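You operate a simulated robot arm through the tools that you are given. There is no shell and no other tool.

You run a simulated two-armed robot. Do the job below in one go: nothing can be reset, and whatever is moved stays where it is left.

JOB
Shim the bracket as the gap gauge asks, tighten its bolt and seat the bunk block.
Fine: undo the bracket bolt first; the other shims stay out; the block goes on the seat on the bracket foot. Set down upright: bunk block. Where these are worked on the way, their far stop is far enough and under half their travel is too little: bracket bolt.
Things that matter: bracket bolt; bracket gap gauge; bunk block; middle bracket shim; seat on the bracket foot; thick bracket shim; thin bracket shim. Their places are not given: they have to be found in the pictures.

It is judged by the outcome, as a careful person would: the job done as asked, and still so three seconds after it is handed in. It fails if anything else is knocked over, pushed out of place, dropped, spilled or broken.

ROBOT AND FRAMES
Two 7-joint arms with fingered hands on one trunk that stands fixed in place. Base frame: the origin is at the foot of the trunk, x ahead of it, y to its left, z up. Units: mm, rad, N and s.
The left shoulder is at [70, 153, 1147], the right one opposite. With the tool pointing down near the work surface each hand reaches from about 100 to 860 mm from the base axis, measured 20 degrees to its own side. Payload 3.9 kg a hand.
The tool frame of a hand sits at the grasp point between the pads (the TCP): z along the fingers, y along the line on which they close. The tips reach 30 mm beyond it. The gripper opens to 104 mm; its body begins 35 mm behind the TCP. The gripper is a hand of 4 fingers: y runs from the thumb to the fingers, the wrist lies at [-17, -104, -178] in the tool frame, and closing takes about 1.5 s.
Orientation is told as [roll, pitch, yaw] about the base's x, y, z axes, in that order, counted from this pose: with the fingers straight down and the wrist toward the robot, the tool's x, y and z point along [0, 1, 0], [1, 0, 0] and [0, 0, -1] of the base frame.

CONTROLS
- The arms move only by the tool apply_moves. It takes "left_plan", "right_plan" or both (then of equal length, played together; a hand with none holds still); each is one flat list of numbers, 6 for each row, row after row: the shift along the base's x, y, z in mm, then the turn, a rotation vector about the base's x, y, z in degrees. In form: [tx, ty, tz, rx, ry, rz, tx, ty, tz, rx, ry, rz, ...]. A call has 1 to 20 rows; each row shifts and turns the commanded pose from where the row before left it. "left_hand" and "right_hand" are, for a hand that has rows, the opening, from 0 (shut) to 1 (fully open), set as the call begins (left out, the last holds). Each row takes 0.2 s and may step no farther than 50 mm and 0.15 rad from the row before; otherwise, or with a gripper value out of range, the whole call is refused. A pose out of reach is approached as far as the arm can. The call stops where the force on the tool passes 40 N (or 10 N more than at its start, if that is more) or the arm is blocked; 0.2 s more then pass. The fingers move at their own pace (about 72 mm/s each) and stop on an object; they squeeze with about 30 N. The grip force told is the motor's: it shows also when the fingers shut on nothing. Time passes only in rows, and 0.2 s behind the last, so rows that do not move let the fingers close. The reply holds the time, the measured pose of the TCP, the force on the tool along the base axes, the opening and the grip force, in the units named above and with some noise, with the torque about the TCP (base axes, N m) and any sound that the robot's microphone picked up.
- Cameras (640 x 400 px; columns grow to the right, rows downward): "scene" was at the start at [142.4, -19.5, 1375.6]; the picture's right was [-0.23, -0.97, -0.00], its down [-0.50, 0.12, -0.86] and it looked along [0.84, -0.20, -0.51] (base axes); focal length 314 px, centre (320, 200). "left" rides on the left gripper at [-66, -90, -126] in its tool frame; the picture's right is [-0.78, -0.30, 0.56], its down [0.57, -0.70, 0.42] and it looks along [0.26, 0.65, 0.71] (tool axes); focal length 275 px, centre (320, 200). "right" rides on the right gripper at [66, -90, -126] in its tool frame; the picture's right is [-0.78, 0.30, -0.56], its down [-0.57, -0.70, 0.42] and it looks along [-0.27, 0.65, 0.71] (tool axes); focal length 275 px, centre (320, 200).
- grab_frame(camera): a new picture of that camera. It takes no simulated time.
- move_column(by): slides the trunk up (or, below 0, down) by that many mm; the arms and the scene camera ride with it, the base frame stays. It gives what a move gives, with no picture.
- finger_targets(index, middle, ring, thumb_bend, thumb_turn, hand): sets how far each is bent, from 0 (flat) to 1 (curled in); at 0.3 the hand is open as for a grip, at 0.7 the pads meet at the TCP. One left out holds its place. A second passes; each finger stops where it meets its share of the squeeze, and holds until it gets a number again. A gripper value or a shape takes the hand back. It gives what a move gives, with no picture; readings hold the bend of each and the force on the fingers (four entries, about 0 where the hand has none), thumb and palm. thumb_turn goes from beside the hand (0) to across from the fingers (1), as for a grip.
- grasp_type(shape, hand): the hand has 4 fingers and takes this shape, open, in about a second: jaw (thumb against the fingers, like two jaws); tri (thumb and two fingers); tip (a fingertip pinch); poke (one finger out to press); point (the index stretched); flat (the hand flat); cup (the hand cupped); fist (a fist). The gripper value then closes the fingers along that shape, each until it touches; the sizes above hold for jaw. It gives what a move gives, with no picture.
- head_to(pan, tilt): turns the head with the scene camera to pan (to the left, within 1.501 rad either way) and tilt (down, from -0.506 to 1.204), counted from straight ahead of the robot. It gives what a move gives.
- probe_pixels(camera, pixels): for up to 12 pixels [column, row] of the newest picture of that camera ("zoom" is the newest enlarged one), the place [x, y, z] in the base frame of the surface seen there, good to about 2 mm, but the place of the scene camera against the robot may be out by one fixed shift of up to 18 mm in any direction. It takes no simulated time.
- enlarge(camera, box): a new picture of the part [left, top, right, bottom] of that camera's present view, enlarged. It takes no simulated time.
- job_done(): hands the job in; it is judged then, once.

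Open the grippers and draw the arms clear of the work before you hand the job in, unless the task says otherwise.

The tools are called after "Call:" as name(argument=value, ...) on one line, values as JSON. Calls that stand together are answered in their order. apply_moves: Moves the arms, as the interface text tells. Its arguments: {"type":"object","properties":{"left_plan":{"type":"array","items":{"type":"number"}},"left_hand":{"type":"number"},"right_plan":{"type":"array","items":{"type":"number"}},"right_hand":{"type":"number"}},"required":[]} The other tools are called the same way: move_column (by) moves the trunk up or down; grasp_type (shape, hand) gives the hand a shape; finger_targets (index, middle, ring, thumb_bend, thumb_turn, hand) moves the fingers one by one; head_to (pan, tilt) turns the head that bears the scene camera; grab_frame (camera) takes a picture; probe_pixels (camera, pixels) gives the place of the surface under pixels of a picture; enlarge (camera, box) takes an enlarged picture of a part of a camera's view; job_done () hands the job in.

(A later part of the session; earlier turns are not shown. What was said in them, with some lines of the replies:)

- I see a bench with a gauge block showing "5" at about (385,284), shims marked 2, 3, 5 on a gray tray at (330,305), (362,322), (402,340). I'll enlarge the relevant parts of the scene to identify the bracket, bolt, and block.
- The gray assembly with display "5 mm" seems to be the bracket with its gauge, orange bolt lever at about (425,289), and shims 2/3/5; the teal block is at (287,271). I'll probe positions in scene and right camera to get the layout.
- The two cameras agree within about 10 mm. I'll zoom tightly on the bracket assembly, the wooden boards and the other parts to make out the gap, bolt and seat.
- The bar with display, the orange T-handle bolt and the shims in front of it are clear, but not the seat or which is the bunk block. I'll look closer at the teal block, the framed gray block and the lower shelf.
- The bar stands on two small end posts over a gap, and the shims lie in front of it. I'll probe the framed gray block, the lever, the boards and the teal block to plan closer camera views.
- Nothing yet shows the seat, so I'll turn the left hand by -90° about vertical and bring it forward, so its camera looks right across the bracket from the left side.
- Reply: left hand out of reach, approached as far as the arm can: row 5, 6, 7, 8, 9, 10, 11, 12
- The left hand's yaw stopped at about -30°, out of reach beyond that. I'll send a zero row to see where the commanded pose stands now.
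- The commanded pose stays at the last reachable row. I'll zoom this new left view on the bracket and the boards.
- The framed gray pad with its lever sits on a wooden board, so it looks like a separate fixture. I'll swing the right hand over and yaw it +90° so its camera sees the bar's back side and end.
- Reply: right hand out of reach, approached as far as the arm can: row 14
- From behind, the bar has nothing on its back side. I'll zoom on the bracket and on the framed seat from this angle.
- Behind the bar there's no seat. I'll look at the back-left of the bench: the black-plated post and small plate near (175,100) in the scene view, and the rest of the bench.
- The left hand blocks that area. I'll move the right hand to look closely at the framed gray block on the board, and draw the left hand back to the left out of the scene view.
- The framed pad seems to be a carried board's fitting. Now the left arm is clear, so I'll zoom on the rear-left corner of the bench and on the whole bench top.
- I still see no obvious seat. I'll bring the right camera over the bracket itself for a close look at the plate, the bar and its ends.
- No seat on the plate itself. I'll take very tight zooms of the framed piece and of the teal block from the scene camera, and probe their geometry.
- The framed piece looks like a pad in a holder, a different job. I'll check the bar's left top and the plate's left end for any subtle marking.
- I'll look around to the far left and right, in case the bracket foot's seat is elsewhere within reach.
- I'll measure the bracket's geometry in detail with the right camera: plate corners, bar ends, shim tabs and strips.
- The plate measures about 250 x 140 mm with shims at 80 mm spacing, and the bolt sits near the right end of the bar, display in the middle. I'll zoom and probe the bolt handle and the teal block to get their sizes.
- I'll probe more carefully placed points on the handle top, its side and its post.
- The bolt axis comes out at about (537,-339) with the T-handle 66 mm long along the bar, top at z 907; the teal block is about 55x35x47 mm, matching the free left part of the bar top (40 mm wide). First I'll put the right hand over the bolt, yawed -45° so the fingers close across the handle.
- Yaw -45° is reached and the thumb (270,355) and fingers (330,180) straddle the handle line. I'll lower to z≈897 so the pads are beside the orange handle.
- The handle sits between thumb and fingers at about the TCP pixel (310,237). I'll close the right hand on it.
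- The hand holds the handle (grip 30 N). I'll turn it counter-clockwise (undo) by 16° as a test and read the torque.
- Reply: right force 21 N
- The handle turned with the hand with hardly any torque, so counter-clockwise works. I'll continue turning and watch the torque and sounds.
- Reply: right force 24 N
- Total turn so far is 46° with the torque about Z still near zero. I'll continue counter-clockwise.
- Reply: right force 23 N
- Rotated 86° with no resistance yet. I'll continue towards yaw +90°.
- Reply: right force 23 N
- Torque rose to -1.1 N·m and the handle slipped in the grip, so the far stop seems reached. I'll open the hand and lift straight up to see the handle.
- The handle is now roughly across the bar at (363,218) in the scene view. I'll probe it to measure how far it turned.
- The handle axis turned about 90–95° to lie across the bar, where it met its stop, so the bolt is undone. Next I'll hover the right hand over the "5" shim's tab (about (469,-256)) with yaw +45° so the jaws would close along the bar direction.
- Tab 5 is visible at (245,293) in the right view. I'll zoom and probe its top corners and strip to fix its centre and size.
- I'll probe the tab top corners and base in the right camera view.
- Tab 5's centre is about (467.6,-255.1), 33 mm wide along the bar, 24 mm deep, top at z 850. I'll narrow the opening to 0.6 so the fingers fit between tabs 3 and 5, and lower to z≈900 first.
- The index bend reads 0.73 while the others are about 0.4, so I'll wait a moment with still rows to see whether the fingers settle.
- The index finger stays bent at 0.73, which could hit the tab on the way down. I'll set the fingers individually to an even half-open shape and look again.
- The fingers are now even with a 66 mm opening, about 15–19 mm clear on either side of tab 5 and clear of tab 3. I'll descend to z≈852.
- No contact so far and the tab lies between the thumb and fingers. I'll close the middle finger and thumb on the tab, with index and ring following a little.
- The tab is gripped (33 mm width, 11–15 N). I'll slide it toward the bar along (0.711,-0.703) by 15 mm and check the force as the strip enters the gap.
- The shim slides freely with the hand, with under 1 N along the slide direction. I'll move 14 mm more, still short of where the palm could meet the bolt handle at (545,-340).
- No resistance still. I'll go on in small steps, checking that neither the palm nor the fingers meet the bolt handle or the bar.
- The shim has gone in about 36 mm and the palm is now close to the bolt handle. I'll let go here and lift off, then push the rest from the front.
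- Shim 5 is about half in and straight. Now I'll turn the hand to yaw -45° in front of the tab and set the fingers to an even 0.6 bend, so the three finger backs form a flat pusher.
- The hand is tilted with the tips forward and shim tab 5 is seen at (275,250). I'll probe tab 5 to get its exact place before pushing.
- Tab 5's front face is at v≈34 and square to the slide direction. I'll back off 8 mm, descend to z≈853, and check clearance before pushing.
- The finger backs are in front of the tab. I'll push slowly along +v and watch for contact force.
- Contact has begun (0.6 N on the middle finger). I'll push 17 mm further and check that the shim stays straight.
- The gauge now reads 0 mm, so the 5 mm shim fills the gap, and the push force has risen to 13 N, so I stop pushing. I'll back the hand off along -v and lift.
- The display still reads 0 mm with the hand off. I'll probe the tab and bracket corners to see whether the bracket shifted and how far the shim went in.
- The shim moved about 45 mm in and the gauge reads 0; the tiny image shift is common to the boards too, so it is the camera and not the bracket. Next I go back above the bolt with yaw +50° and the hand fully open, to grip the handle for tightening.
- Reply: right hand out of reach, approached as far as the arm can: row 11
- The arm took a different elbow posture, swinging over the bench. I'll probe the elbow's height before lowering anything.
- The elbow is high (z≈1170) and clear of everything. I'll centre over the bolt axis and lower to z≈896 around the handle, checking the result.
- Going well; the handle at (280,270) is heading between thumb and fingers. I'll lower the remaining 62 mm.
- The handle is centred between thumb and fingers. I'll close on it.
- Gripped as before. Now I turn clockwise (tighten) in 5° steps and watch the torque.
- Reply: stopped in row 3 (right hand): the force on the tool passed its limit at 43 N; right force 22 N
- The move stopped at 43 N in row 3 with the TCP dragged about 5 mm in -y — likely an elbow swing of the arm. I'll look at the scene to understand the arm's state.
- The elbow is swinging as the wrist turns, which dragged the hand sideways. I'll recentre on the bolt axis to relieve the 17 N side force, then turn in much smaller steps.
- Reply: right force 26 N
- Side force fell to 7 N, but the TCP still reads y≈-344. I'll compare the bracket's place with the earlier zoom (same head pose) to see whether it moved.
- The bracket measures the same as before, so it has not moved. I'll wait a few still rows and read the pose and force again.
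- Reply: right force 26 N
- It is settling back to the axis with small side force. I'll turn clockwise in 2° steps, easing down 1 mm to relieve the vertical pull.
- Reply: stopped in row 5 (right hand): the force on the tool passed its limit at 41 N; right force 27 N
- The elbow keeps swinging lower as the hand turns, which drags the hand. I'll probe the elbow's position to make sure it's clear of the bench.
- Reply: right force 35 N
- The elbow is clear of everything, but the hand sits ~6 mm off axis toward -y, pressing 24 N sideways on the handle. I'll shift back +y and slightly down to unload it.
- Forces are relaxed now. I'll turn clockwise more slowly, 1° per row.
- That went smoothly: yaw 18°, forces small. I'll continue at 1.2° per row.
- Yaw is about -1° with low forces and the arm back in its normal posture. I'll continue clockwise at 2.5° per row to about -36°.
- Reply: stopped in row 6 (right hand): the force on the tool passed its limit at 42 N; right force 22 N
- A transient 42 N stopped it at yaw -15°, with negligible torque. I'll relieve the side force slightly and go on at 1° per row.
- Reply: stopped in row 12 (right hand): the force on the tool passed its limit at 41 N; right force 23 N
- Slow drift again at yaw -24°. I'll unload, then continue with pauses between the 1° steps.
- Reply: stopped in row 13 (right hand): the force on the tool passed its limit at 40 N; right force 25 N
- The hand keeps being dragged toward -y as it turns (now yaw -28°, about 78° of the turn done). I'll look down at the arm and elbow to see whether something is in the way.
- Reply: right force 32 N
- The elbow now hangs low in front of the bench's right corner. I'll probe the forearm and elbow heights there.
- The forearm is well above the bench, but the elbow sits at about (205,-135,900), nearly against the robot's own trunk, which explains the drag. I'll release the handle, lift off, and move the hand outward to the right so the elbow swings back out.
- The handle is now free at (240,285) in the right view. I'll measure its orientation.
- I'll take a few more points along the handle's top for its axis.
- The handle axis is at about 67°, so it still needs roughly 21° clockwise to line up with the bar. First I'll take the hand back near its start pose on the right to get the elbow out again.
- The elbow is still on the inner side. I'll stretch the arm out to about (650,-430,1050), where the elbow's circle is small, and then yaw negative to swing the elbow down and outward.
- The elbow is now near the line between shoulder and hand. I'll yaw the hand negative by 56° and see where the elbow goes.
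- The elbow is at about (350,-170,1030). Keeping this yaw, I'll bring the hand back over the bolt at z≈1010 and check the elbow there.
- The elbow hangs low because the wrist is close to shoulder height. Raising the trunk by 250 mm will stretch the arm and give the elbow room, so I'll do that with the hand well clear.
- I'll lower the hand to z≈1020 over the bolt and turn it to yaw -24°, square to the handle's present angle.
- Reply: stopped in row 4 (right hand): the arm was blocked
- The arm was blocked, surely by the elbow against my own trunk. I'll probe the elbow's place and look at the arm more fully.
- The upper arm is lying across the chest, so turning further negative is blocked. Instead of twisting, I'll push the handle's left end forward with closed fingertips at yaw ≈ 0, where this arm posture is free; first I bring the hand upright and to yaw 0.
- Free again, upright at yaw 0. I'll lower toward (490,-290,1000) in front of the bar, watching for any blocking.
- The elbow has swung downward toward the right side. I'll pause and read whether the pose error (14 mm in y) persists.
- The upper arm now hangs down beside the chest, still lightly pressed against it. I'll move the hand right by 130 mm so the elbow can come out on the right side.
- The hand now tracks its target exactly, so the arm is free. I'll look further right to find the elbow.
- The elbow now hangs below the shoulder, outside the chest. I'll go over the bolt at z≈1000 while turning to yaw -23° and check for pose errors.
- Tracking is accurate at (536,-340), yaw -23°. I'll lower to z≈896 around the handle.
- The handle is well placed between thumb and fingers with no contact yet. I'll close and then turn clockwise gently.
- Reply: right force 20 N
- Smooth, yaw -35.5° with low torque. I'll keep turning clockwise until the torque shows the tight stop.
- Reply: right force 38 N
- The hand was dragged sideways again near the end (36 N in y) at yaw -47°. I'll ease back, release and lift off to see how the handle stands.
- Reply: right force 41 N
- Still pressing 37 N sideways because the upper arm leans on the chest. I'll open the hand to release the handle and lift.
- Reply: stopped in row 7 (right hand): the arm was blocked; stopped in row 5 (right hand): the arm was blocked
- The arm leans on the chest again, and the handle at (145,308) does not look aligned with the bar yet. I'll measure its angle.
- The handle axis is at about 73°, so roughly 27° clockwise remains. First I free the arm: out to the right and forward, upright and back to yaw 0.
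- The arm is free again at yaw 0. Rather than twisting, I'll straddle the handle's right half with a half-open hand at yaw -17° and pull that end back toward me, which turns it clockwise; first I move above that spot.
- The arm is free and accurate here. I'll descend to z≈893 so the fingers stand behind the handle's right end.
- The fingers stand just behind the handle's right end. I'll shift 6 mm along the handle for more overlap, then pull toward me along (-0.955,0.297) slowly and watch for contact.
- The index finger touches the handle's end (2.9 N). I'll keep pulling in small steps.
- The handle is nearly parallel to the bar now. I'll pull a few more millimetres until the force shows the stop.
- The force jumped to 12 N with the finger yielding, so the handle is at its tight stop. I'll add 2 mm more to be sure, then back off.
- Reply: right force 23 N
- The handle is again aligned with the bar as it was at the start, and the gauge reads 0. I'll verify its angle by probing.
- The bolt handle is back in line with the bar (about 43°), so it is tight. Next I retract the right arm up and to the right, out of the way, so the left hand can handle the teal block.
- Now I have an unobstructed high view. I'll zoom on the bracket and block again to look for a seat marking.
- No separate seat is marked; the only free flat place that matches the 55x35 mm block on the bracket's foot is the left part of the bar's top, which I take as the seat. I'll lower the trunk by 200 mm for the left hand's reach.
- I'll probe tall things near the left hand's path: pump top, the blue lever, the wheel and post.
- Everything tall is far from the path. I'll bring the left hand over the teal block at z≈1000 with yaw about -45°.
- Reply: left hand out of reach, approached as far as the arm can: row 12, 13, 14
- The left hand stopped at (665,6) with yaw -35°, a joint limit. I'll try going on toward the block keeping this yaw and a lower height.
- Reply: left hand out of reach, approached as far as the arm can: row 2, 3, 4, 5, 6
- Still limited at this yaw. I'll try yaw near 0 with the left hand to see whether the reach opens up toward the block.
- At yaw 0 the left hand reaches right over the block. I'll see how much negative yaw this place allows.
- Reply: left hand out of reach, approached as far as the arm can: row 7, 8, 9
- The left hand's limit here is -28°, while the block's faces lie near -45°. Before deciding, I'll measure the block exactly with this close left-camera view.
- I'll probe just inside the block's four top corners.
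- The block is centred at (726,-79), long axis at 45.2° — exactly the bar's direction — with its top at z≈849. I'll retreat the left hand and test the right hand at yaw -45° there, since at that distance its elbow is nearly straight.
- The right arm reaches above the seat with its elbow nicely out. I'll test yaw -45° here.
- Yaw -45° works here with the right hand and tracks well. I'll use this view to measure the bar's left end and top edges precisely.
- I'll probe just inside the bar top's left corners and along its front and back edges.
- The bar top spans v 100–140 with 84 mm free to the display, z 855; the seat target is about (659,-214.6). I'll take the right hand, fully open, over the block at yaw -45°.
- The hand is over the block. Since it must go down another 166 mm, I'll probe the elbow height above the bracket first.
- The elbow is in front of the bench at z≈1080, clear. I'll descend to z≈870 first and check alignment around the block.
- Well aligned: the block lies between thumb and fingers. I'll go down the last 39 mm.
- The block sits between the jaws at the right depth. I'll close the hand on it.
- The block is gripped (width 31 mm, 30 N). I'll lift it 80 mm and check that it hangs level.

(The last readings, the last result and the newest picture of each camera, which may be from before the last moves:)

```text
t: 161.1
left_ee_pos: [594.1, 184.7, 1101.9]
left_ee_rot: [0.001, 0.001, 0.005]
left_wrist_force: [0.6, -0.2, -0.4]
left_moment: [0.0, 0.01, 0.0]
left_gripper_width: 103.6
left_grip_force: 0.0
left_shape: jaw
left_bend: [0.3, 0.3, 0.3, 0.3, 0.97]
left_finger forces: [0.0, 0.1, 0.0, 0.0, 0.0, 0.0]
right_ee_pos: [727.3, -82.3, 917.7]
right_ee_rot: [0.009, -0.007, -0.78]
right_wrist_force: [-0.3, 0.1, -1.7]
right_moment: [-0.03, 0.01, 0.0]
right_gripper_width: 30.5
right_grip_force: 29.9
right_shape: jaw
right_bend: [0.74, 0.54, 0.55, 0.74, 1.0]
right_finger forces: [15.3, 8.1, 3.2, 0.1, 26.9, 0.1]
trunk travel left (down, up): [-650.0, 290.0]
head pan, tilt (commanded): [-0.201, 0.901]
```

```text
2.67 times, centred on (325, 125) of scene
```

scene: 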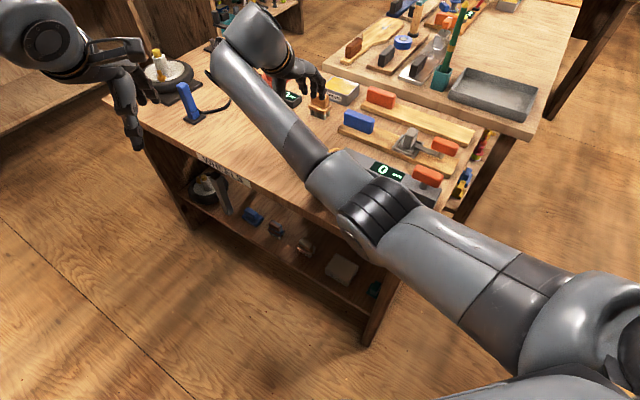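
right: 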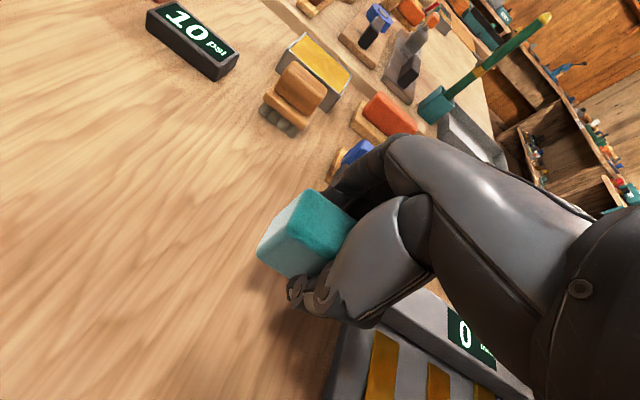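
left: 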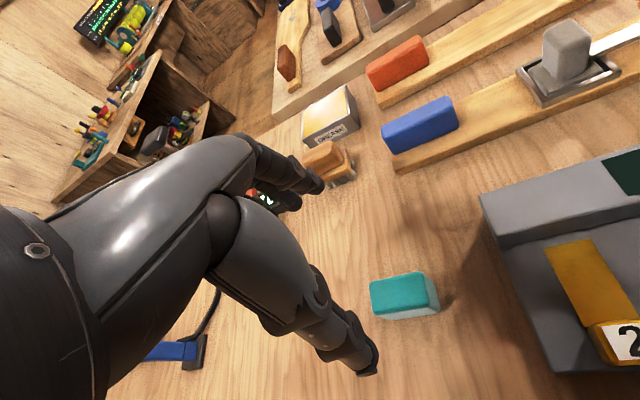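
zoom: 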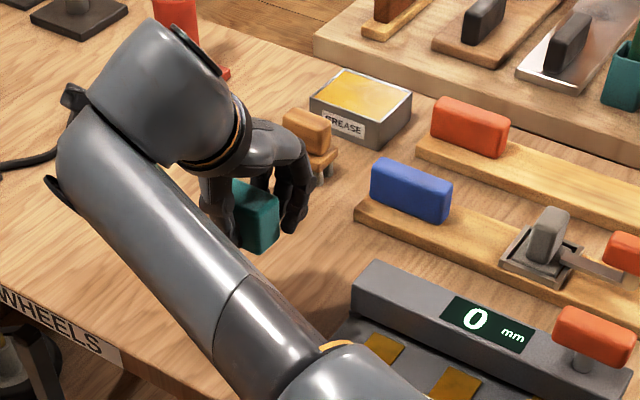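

The block hangs steadily. I'll probe its visible top and end face to see its level and its offset from the TCP.

Call:
probe_pixels(camera="zoom", pixels=[[250, 230], [300, 200]])

Call:
probe_pixels(camera="right", pixels=[[311, 194], [292, 234], [320, 208], [345, 218], [315, 248], [305, 215], [330, 230], [281, 223], [266, 250], [300, 200], [285, 265], [272, 230]])

```text
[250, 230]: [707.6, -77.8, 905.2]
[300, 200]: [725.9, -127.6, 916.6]
```

```text
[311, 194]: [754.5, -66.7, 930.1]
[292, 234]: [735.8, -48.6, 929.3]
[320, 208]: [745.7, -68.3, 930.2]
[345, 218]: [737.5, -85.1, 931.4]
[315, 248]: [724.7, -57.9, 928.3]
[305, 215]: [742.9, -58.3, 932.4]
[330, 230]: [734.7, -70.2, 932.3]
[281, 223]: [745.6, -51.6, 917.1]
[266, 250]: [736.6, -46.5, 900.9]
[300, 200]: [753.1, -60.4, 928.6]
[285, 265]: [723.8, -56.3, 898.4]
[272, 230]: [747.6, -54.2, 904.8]
```

The block is level (top at z≈930.5, bottom ≈881.5) with its orientation unchanged. I'll carry it over the left part of the bar.

Call:
apply_moves(right_plan=[0, 0, 15, 0, 0, 0, -11.3, -22.9, 0, 0, 0, 0, -11.3, -22.9, 0, 0, 0, 0, -11.3, -22.9, 0, 0, 0, 0, -11.3, -22.9, 0, 0, 0, 0, -11.3, -22.9, 0, 0, 0, 0, -11.2, -22.9, 0, 0, 0, 0, 0, 0, 0, 0, 0, 0])

Call:
grab_frame(camera="right")

Call:
enlarge(camera="right", box=[200, 150, 420, 380])

Call:
grab_frame(camera="scene")

```text
t: 162.9
left_ee_pos: [594.4, 185.4, 1101.6]
left_ee_rot: [0.001, 0.0, 0.006]
left_wrist_force: [-0.1, -0.5, 0.1]
left_moment: [0.0, 0.0, -0.01]
left_gripper_width: 103.5
left_grip_force: 0.0
left_shape: jaw
left_bend: [0.3, 0.3, 0.3, 0.3, 0.97]
left_finger forces: [0.1, 0.0, 0.0, 0.0, 0.1, 0.1]
right_ee_pos: [658.9, -219.3, 933.3]
right_ee_rot: [0.012, -0.007, -0.779]
right_wrist_force: [0.1, -0.2, -1.4]
right_moment: [0.02, -0.05, 0.0]
right_gripper_width: 30.6
right_grip_force: 29.9
right_shape: jaw
right_bend: [0.74, 0.54, 0.56, 0.74, 1.0]
right_finger forces: [15.3, 8.3, 3.5, 0.0, 27.0, 0.0]
trunk travel left (down, up): [-650.0, 290.0]
head pan, tilt (commanded): [-0.201, 0.901]
```

```text
taken
```

right: 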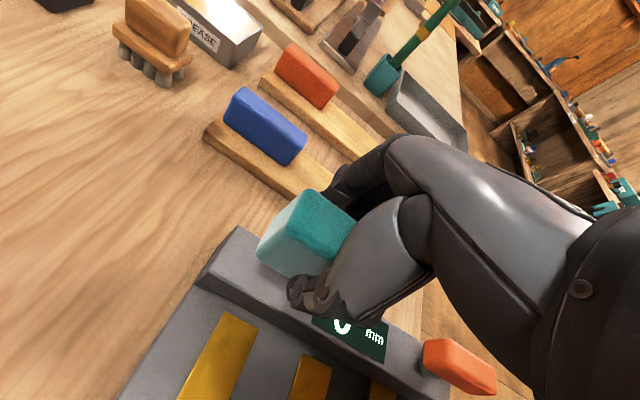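

```text
1.74 times, centred on (310, 265) of right
```

zoom: 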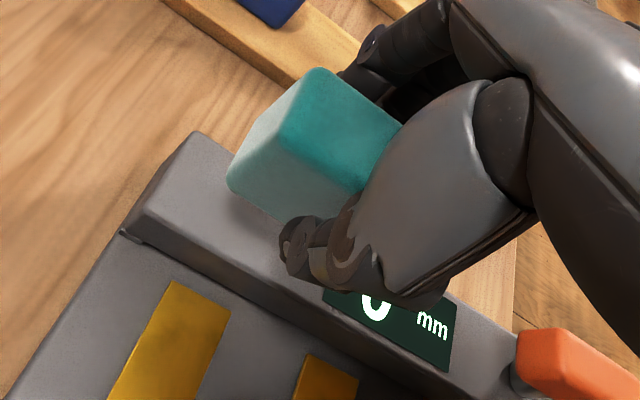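

```text
taken
```

scene: 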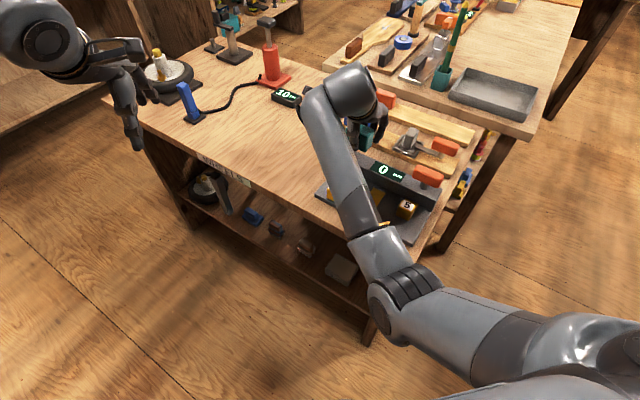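

The block is over the bar's left part. I'll probe the block's left top corners and the bar's left edge in this same view to work out the final correction.

Call:
probe_pixels(camera="right", pixels=[[310, 194], [292, 234], [300, 203], [320, 208], [345, 218], [268, 252], [239, 233], [212, 275], [250, 250], [225, 270]])

```text
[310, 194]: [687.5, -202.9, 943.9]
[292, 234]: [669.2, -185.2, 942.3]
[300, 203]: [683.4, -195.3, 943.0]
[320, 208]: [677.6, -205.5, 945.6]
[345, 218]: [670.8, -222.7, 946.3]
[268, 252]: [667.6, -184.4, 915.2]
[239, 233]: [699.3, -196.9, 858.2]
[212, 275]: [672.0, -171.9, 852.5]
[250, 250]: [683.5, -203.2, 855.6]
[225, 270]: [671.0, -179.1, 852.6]
```

The block's centre is at u≈37, v≈119 in bracket coordinates — within 3 mm of the target. I'll shift by (-1.2,-2.4) and lower 35 mm, leaving about 5 mm.

Call:
apply_moves(right_plan=[-1.2, -2.4, -5, 0, 0, 0, 0, 0, -6, 0, 0, 0, 0, 0, -6, 0, 0, 0, 0, 0, -6, 0, 0, 0, 0, 0, -6, 0, 0, 0, 0, 0, -6, 0, 0, 0, 0, 0, 0, 0, 0, 0])

Call:
grab_frame(camera="right")

Call:
enlarge(camera="right", box=[200, 150, 420, 380])

```text
t: 164.5
left_ee_pos: [593.8, 184.4, 1101.6]
left_ee_rot: [0.0, 0.0, 0.006]
left_wrist_force: [0.3, -0.1, 0.3]
left_moment: [-0.02, -0.02, -0.01]
left_gripper_width: 103.7
left_grip_force: 0.1
left_shape: jaw
left_bend: [0.3, 0.3, 0.3, 0.3, 0.97]
left_finger forces: [0.0, 0.0, 0.0, 0.0, 0.0, 0.0]
right_ee_pos: [655.7, -220.8, 897.7]
right_ee_rot: [0.01, -0.006, -0.781]
right_wrist_force: [-0.4, 0.4, -1.0]
right_moment: [-0.01, 0.01, 0.01]
right_gripper_width: 30.5
right_grip_force: 30.1
right_shape: jaw
right_bend: [0.74, 0.54, 0.56, 0.74, 1.0]
right_finger forces: [15.3, 8.4, 3.4, 0.0, 27.0, 0.1]
trunk travel left (down, up): [-650.0, 290.0]
head pan, tilt (commanded): [-0.201, 0.901]
```

```text
taken
```

right: 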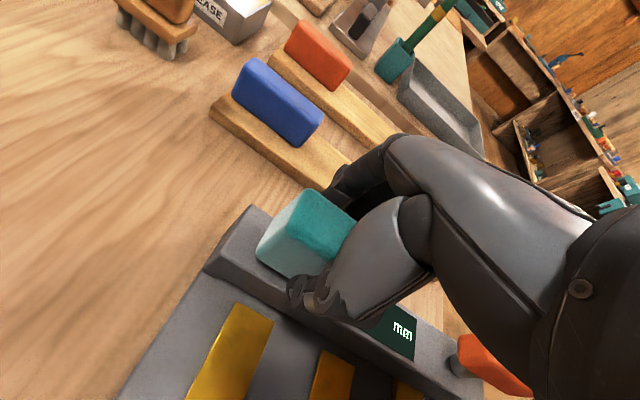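

```text
1.74 times, centred on (310, 265) of right
```

zoom: 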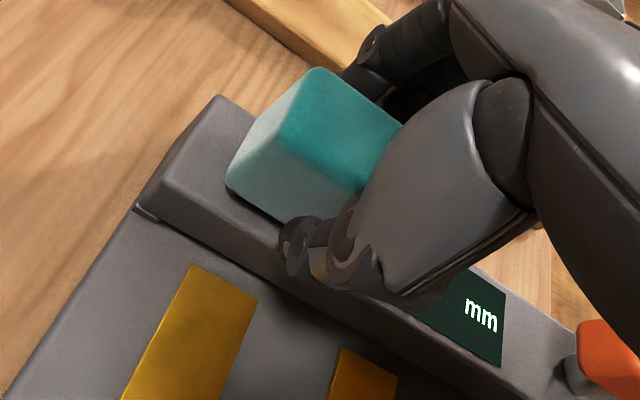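

The block is just above the bar. I'll probe once more before setting it down.

Call:
probe_pixels(camera="right", pixels=[[310, 194], [292, 234], [320, 208], [345, 218], [268, 256], [252, 213], [220, 262], [285, 272], [262, 262]])

```text
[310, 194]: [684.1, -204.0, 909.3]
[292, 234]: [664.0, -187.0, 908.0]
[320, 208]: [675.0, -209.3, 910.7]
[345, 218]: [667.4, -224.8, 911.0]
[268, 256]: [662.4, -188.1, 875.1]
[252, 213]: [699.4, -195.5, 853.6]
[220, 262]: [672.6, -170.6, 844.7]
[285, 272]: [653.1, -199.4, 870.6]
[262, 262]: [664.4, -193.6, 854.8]
```

The centre reads u≈41.5, v≈117; I'll shift 2 mm along +v and lower in 1 mm steps until the block touches the bar.

Call:
apply_moves(right_plan=[1.4, -1.4, -1, 0, 0, 0, 0, 0, -1, 0, 0, 0, 0, 0, -1, 0, 0, 0, 0, 0, -1, 0, 0, 0, 0, 0, 0, 0, 0, 0])

```text
t: 165.7
left_ee_pos: [595.1, 185.3, 1101.4]
left_ee_rot: [0.001, 0.0, 0.006]
left_wrist_force: [0.0, 0.6, -0.4]
left_moment: [0.0, 0.01, -0.03]
left_gripper_width: 103.6
left_grip_force: 0.1
left_shape: jaw
left_bend: [0.3, 0.3, 0.3, 0.3, 0.97]
left_finger forces: [0.1, 0.0, 0.0, 0.0, 0.0, 0.1]
right_ee_pos: [660.0, -220.5, 893.2]
right_ee_rot: [0.011, -0.005, -0.782]
right_wrist_force: [0.0, 0.5, -1.6]
right_moment: [-0.02, 0.0, 0.02]
right_gripper_width: 30.5
right_grip_force: 30.0
right_shape: jaw
right_bend: [0.74, 0.54, 0.56, 0.74, 1.0]
right_finger forces: [15.3, 8.3, 3.4, 0.1, 26.8, 0.0]
trunk travel left (down, up): [-650.0, 290.0]
head pan, tilt (commanded): [-0.201, 0.901]
```

No contact yet (z force -1.6 N, the block's weight). I'll go on down 1 mm at a time.

Call:
apply_moves(right_plan=[0, 0, -1, 0, 0, 0, 0, 0, -1, 0, 0, 0, 0, 0, 0, 0, 0, 0])

Call:
apply_moves(right_plan=[0, 0, -0.7, 0, 0, 0, 0, 0, 0, 0, 0, 0])

Call:
enlarge(camera="right", box=[200, 150, 420, 380])

```text
t: 166.5
left_ee_pos: [594.4, 185.4, 1101.4]
left_ee_rot: [-0.001, 0.001, 0.006]
left_wrist_force: [-0.1, -0.5, -0.1]
left_moment: [0.01, 0.01, -0.02]
left_gripper_width: 103.9
left_grip_force: 0.1
left_shape: jaw
left_bend: [0.3, 0.3, 0.3, 0.3, 0.97]
left_finger forces: [0.0, 0.1, 0.0, 0.0, 0.1, 0.0]
right_ee_pos: [659.4, -222.2, 893.4]
right_ee_rot: [0.009, -0.006, -0.781]
right_wrist_force: [0.5, 0.9, -0.5]
right_moment: [0.01, -0.03, 0.01]
right_gripper_width: 30.5
right_grip_force: 29.9
right_shape: jaw
right_bend: [0.74, 0.54, 0.56, 0.74, 1.0]
right_finger forces: [15.5, 8.4, 3.4, 0.0, 26.9, 0.1]
trunk travel left (down, up): [-650.0, 290.0]
head pan, tilt (commanded): [-0.201, 0.901]
```

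```text
t: 167.1
left_ee_pos: [593.7, 185.3, 1101.5]
left_ee_rot: [0.0, 0.0, 0.005]
left_wrist_force: [0.3, -0.3, -0.1]
left_moment: [0.0, -0.02, -0.01]
left_gripper_width: 103.8
left_grip_force: 0.1
left_shape: jaw
left_bend: [0.3, 0.3, 0.3, 0.3, 0.97]
left_finger forces: [0.0, 0.1, 0.0, 0.0, 0.1, 0.0]
right_ee_pos: [658.3, -221.4, 891.6]
right_ee_rot: [0.011, -0.006, -0.781]
right_wrist_force: [-0.4, -0.4, 1.7]
right_moment: [-0.02, 0.0, 0.03]
right_gripper_width: 30.6
right_grip_force: 29.5
right_shape: jaw
right_bend: [0.74, 0.54, 0.56, 0.74, 1.0]
right_finger forces: [15.8, 8.6, 3.7, 0.0, 27.1, 0.0]
trunk travel left (down, up): [-650.0, 290.0]
head pan, tilt (commanded): [-0.201, 0.901]
```

```text
1.74 times, centred on (310, 265) of right
```

zoom: 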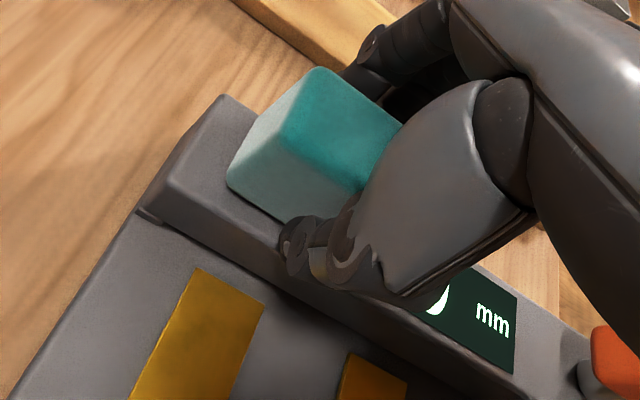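

Contact: the z force went from -1.6 to +1.7 N. I'll lower 0.5 mm more and open the hand gently to half.

Call:
apply_moves(right_plan=[0, 0, -0.5, 0, 0, 0, 0, 0, 0, 0, 0, 0])

Call:
apply_moves(right_plan=[0, 0, 0, 0, 0, 0, 0, 0, 0, 0, 0, 0, 0, 0, 0, 0, 0, 0, 0, 0, 0, 0, 0, 0, 0, 0, 0, 0, 0, 0], right_hand=0.7)

Call:
grab_frame(camera="right")

Call:
enlarge(camera="right", box=[200, 150, 420, 380])

```text
t: 167.7
left_ee_pos: [594.7, 185.2, 1102.3]
left_ee_rot: [-0.001, 0.0, 0.006]
left_wrist_force: [1.7, 0.5, 0.5]
left_moment: [-0.03, 0.04, 0.03]
left_gripper_width: 103.8
left_grip_force: 0.0
left_shape: jaw
left_bend: [0.3, 0.3, 0.3, 0.3, 0.97]
left_finger forces: [0.0, 0.1, 0.0, 0.0, 0.0, 0.1]
right_ee_pos: [658.3, -221.3, 891.2]
right_ee_rot: [0.009, -0.009, -0.78]
right_wrist_force: [0.4, -1.5, 4.2]
right_moment: [-0.06, -0.07, 0.0]
right_gripper_width: 30.8
right_grip_force: 30.0
right_shape: jaw
right_bend: [0.74, 0.54, 0.56, 0.74, 1.0]
right_finger forces: [16.6, 9.3, 3.7, 0.0, 27.2, 0.1]
trunk travel left (down, up): [-650.0, 290.0]
head pan, tilt (commanded): [-0.201, 0.901]
```

```text
t: 168.9
left_ee_pos: [594.4, 185.3, 1101.5]
left_ee_rot: [0.0, -0.001, 0.008]
left_wrist_force: [0.0, -1.0, -0.4]
left_moment: [-0.02, 0.02, 0.03]
left_gripper_width: 103.7
left_grip_force: 0.1
left_shape: jaw
left_bend: [0.3, 0.3, 0.3, 0.3, 0.97]
left_finger forces: [0.1, 0.0, 0.0, 0.0, 0.0, 0.0]
right_ee_pos: [657.3, -221.7, 891.0]
right_ee_rot: [0.011, -0.007, -0.781]
right_wrist_force: [-0.2, -0.3, 0.0]
right_moment: [-0.02, 0.01, -0.01]
right_gripper_width: 72.2
right_grip_force: 0.1
right_shape: jaw
right_bend: [0.27, 0.37, 0.34, 0.57, 0.99]
right_finger forces: [0.0, 0.0, 0.0, 0.0, 0.0, 0.0]
trunk travel left (down, up): [-650.0, 290.0]
head pan, tilt (commanded): [-0.201, 0.901]
```

```text
taken
```

right: 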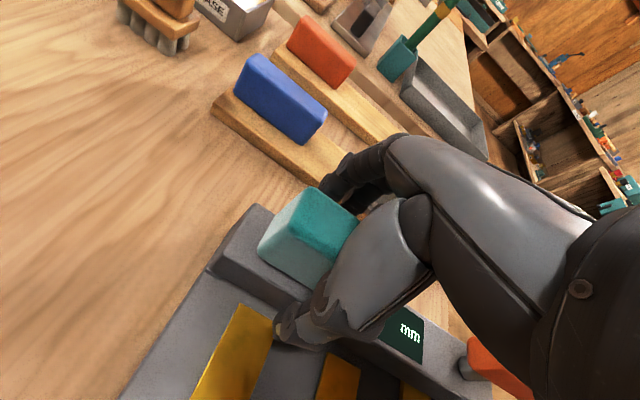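

```text
1.74 times, centred on (310, 265) of right
```

zoom: 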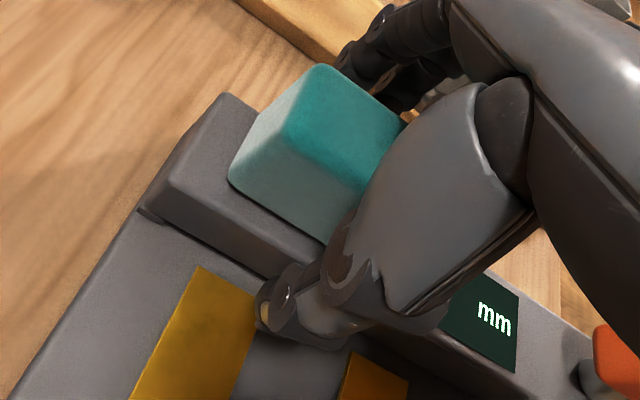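

The block stands on the bar by itself. I'll open fully, then lift the hand straight up.

Call:
apply_moves(right_plan=[0, 0, 0, 0, 0, 0, 0, 0, 0, 0, 0, 0, 0, 0, 0, 0, 0, 0, 0, 0, 10, 0, 0, 0, 0, 0, 20, 0, 0, 0, 0, 0, 25, 0, 0, 0, 0, 0, 25, 0, 0, 0, 0, 0, 25, 0, 0, 0, 0, 0, 25, 0, 0, 0], right_hand=1.0)

Call:
grab_frame(camera="right")

Call:
grab_frame(camera="scene")

```text
t: 170.9
left_ee_pos: [594.1, 185.9, 1100.6]
left_ee_rot: [-0.001, 0.0, 0.006]
left_wrist_force: [0.5, -0.1, -0.4]
left_moment: [0.02, 0.0, 0.0]
left_gripper_width: 103.6
left_grip_force: 0.1
left_shape: jaw
left_bend: [0.3, 0.3, 0.3, 0.3, 0.97]
left_finger forces: [0.0, 0.0, 0.1, 0.0, 0.0, 0.1]
right_ee_pos: [657.3, -222.3, 1020.6]
right_ee_rot: [0.011, -0.008, -0.78]
right_wrist_force: [0.0, 0.2, -0.4]
right_moment: [-0.02, 0.0, -0.01]
right_gripper_width: 103.9
right_grip_force: 0.1
right_shape: jaw
right_bend: [0.3, 0.3, 0.3, 0.3, 0.97]
right_finger forces: [0.1, 0.0, 0.0, 0.0, 0.0, 0.0]
trunk travel left (down, up): [-650.0, 290.0]
head pan, tilt (commanded): [-0.201, 0.901]
```

```text
taken
```

right: 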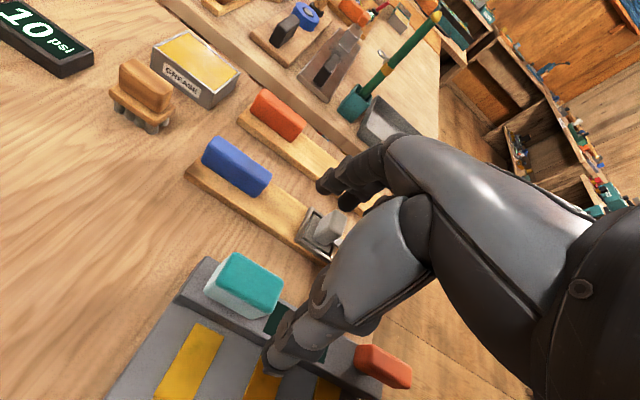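

```text
taken
```

scene: 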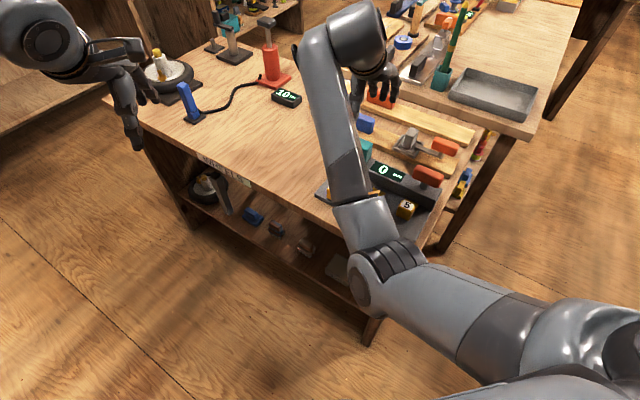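

The block rests on the bar. I'll measure where it stands.

Call:
enlarge(camera="right", box=[160, 230, 320, 380])

Call:
probe_pixels(camera="zoom", pixels=[[305, 70], [470, 140], [430, 210], [255, 160], [360, 140], [280, 115], [450, 175], [205, 75], [135, 180], [195, 100], [140, 165], [250, 220]])

```text
2.67 times, centred on (240, 305) of right
```

zoom: 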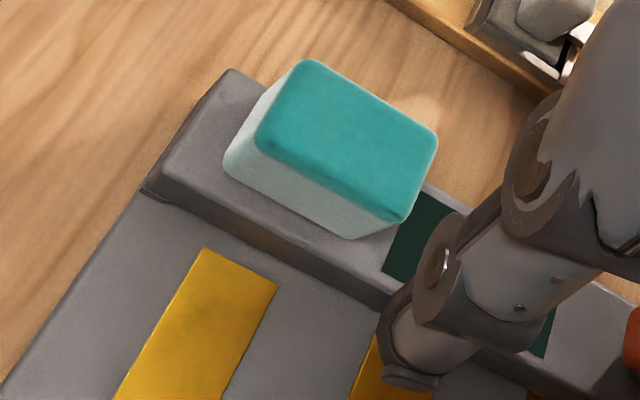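

```text
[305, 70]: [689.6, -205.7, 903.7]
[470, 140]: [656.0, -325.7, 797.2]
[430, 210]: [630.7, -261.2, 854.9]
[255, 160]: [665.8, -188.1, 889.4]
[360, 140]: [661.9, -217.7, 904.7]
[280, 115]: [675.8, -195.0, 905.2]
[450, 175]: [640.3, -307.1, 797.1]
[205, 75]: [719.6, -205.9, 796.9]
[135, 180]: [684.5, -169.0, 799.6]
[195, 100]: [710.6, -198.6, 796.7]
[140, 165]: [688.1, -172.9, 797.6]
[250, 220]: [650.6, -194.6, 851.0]
```

I'll probe just inside the four top corners.

Call:
probe_pixels(camera="zoom", pixels=[[307, 72], [427, 140], [396, 208], [268, 140], [228, 80], [170, 172], [460, 212], [395, 265]])

```text
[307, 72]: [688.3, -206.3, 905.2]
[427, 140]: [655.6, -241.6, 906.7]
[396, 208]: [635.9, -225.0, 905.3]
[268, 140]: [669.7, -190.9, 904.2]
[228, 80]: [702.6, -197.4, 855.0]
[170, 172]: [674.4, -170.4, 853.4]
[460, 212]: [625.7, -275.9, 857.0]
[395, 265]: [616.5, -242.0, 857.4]
```

The block's centre is at u≈39, v≈123 (bar centre 119–120). I'll move the arm away and check with the scene camera how it sits across the bar.

Call:
apply_moves(right_plan=[0, 0, 20, 0, 0, 5, 0, -15, 20, 0, 0, 5, 0, -20, 15, 0, 0, 5, -5, -30, 10, 0, 0, 5, -10, -35, 5, 0, 0, 5, -10, -40, 5, 0, 0, 5, -10, -40, 5, 0, 0, 5, -10, -40, 0, 0, 0, 5, -10, -40, 0, 0, 0, 5])

Call:
grab_frame(camera="scene")

Call:
enlarge(camera="scene", box=[310, 120, 450, 250])

Call:
enlarge(camera="scene", box=[320, 125, 390, 185])

```text
t: 172.9
left_ee_pos: [594.2, 183.0, 1102.0]
left_ee_rot: [0.004, 0.0, 0.004]
left_wrist_force: [-0.5, 0.5, 1.0]
left_moment: [0.05, 0.01, 0.0]
left_gripper_width: 103.6
left_grip_force: 0.0
left_shape: jaw
left_bend: [0.3, 0.3, 0.3, 0.3, 0.97]
left_finger forces: [0.0, 0.1, 0.0, 0.0, 0.0, 0.0]
right_ee_pos: [602.8, -484.2, 1100.6]
right_ee_rot: [0.013, -0.008, 0.007]
right_wrist_force: [0.0, -0.7, 0.3]
right_moment: [-0.02, 0.01, -0.02]
right_gripper_width: 103.9
right_grip_force: 0.1
right_shape: jaw
right_bend: [0.3, 0.3, 0.3, 0.3, 0.97]
right_finger forces: [0.0, 0.1, 0.1, 0.0, 0.0, 0.1]
trunk travel left (down, up): [-650.0, 290.0]
head pan, tilt (commanded): [-0.201, 0.901]
```

```text
taken
```

scene: 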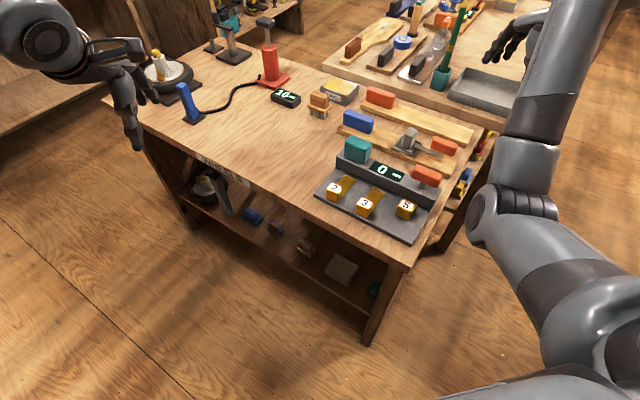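

```text
3.08 times, centred on (380, 185) of scene
```

zoom: 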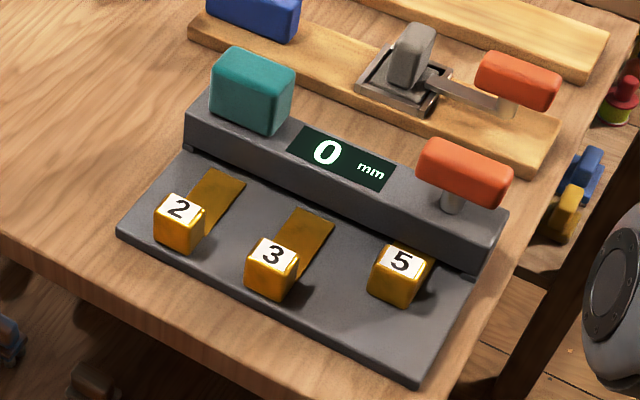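

```text
6.67 times, centred on (355, 155) of scene
```

zoom: 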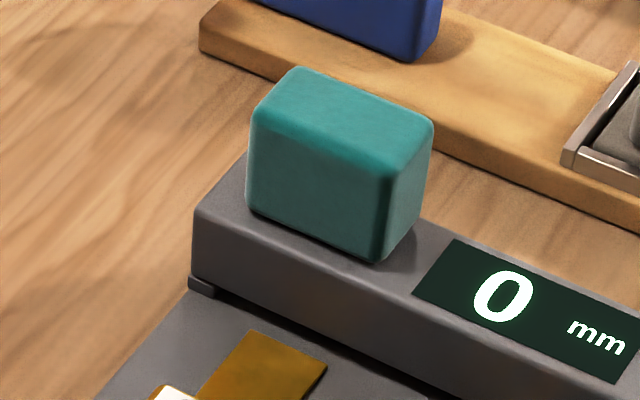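

The block stands upright on the bar's left part, perhaps 3 mm behind centre. I'll measure it against the bar with the scene camera, where the fixed shift cancels out.

Call:
probe_pixels(camera="zoom", pixels=[[292, 75], [425, 128], [375, 168], [255, 115], [215, 205], [300, 250], [400, 285], [430, 250], [450, 232], [340, 120], [410, 265], [235, 190]])

```text
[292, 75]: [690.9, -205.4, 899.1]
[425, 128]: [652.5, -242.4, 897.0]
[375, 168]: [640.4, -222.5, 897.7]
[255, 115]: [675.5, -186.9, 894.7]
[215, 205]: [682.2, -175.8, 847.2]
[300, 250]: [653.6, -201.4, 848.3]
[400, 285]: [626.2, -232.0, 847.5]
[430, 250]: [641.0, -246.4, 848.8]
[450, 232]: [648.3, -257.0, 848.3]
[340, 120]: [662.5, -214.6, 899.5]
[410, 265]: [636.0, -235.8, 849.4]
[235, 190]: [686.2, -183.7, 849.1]
```

By the scene camera the block is centred on the bar within about 1 mm, upright, with the bolt in line and the gauge at 0. I'll draw both open hands clear of the bench.

Call:
apply_moves(right_plan=[-15, -8, 8, 0, 0, 0, -15, -8, 8, 0, 0, 0, -15, -8, 8, 0, 0, 0, -15, -8, 8, 0, 0, 0, -15, -8, 8, 0, 0, 0, -15, -8, 8, 0, 0, 0, -15, -8, 8, 0, 0, 0, -15, -8, 8, 0, 0, 0], left_plan=[-15, 12, 8, 0, 0, 0, -15, 12, 8, 0, 0, 0, -15, 12, 8, 0, 0, 0, -15, 12, 8, 0, 0, 0, -15, 12, 8, 0, 0, 0, -15, 12, 8, 0, 0, 0, -15, 12, 8, 0, 0, 0, -15, 12, 8, 0, 0, 0], right_hand=1.0, left_hand=1.0)

Call:
grab_frame(camera="scene")

Call:
enlarge(camera="scene", box=[310, 120, 470, 250])

Call:
grab_frame(camera="right")

```text
t: 174.7
left_ee_pos: [471.3, 283.0, 1168.5]
left_ee_rot: [0.003, -0.001, 0.003]
left_wrist_force: [-0.4, -0.4, 0.4]
left_moment: [0.03, -0.02, -0.04]
left_gripper_width: 103.9
left_grip_force: 0.1
left_shape: jaw
left_bend: [0.3, 0.3, 0.3, 0.3, 0.97]
left_finger forces: [0.0, 0.0, 0.0, 0.0, 0.0, 0.1]
right_ee_pos: [479.8, -546.5, 1165.4]
right_ee_rot: [0.01, -0.008, 0.005]
right_wrist_force: [-1.4, -0.1, -0.5]
right_moment: [0.0, -0.03, 0.01]
right_gripper_width: 104.0
right_grip_force: 0.1
right_shape: jaw
right_bend: [0.3, 0.3, 0.3, 0.3, 0.97]
right_finger forces: [0.0, 0.0, 0.1, 0.0, 0.0, 0.0]
trunk travel left (down, up): [-650.0, 290.0]
head pan, tilt (commanded): [-0.201, 0.901]
```

```text
taken
```

scene: 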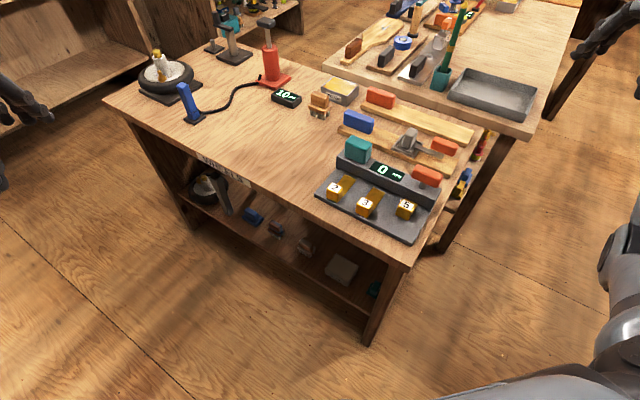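

```text
3.08 times, centred on (390, 185) of scene
```

zoom: 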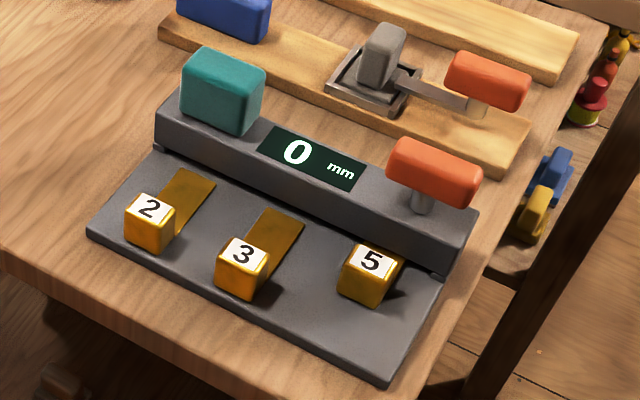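

```text
taken
```

right: 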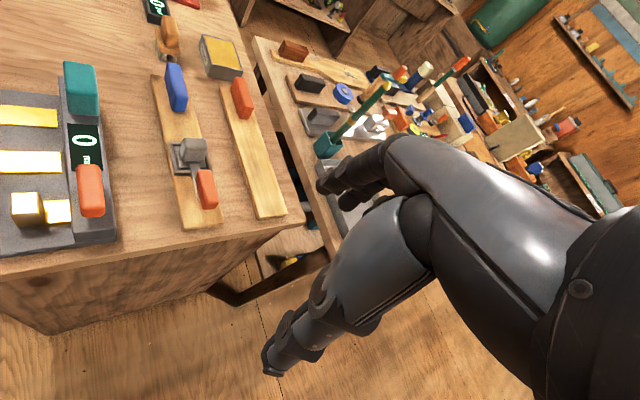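

Everything is in place: the 5 mm shim is under the bar, the gauge reads 0 and shims 2 and 3 are out. The bolt handle is back in line with the bar and the block stands upright on the foot. Both hands are open and clear, so I hand the job in.

Call:
job_done()

```text
The job is handed in.
```

I shimmed the bracket with the 5 mm shim, tightened the bolt again, stood the bunk block on the bracket and handed the job in. I don't know how it was judged.

- **Bolt:** I turned it back about 90° to its stop before the shim went in. Afterwards I turned it forward until it met its tight stop, and the handle lies along the bar as it did at the start.
- **Shim:** The gauge asked for 5 mm. With that shim about 45 mm in under the bar, the gauge reads 0. The 2 mm and 3 mm shims stayed out.
- **Block:** The teal block stands upright on the left part of the bar's top, roughly centred across it. **This placement is a guess.** I found no marked seat in any picture, so I chose the only free flat spot that fits the block.
- **Tightening:** The first attempts to turn the bolt tight pushed sideways on its handle with about 40 N several times. My right arm had folded against my own trunk. I finished by pulling the end of the handle round, and the measurements show no sign that the bracket moved.

Nothing else appears to have been knocked or moved. Both hands are open and clear of the bench.
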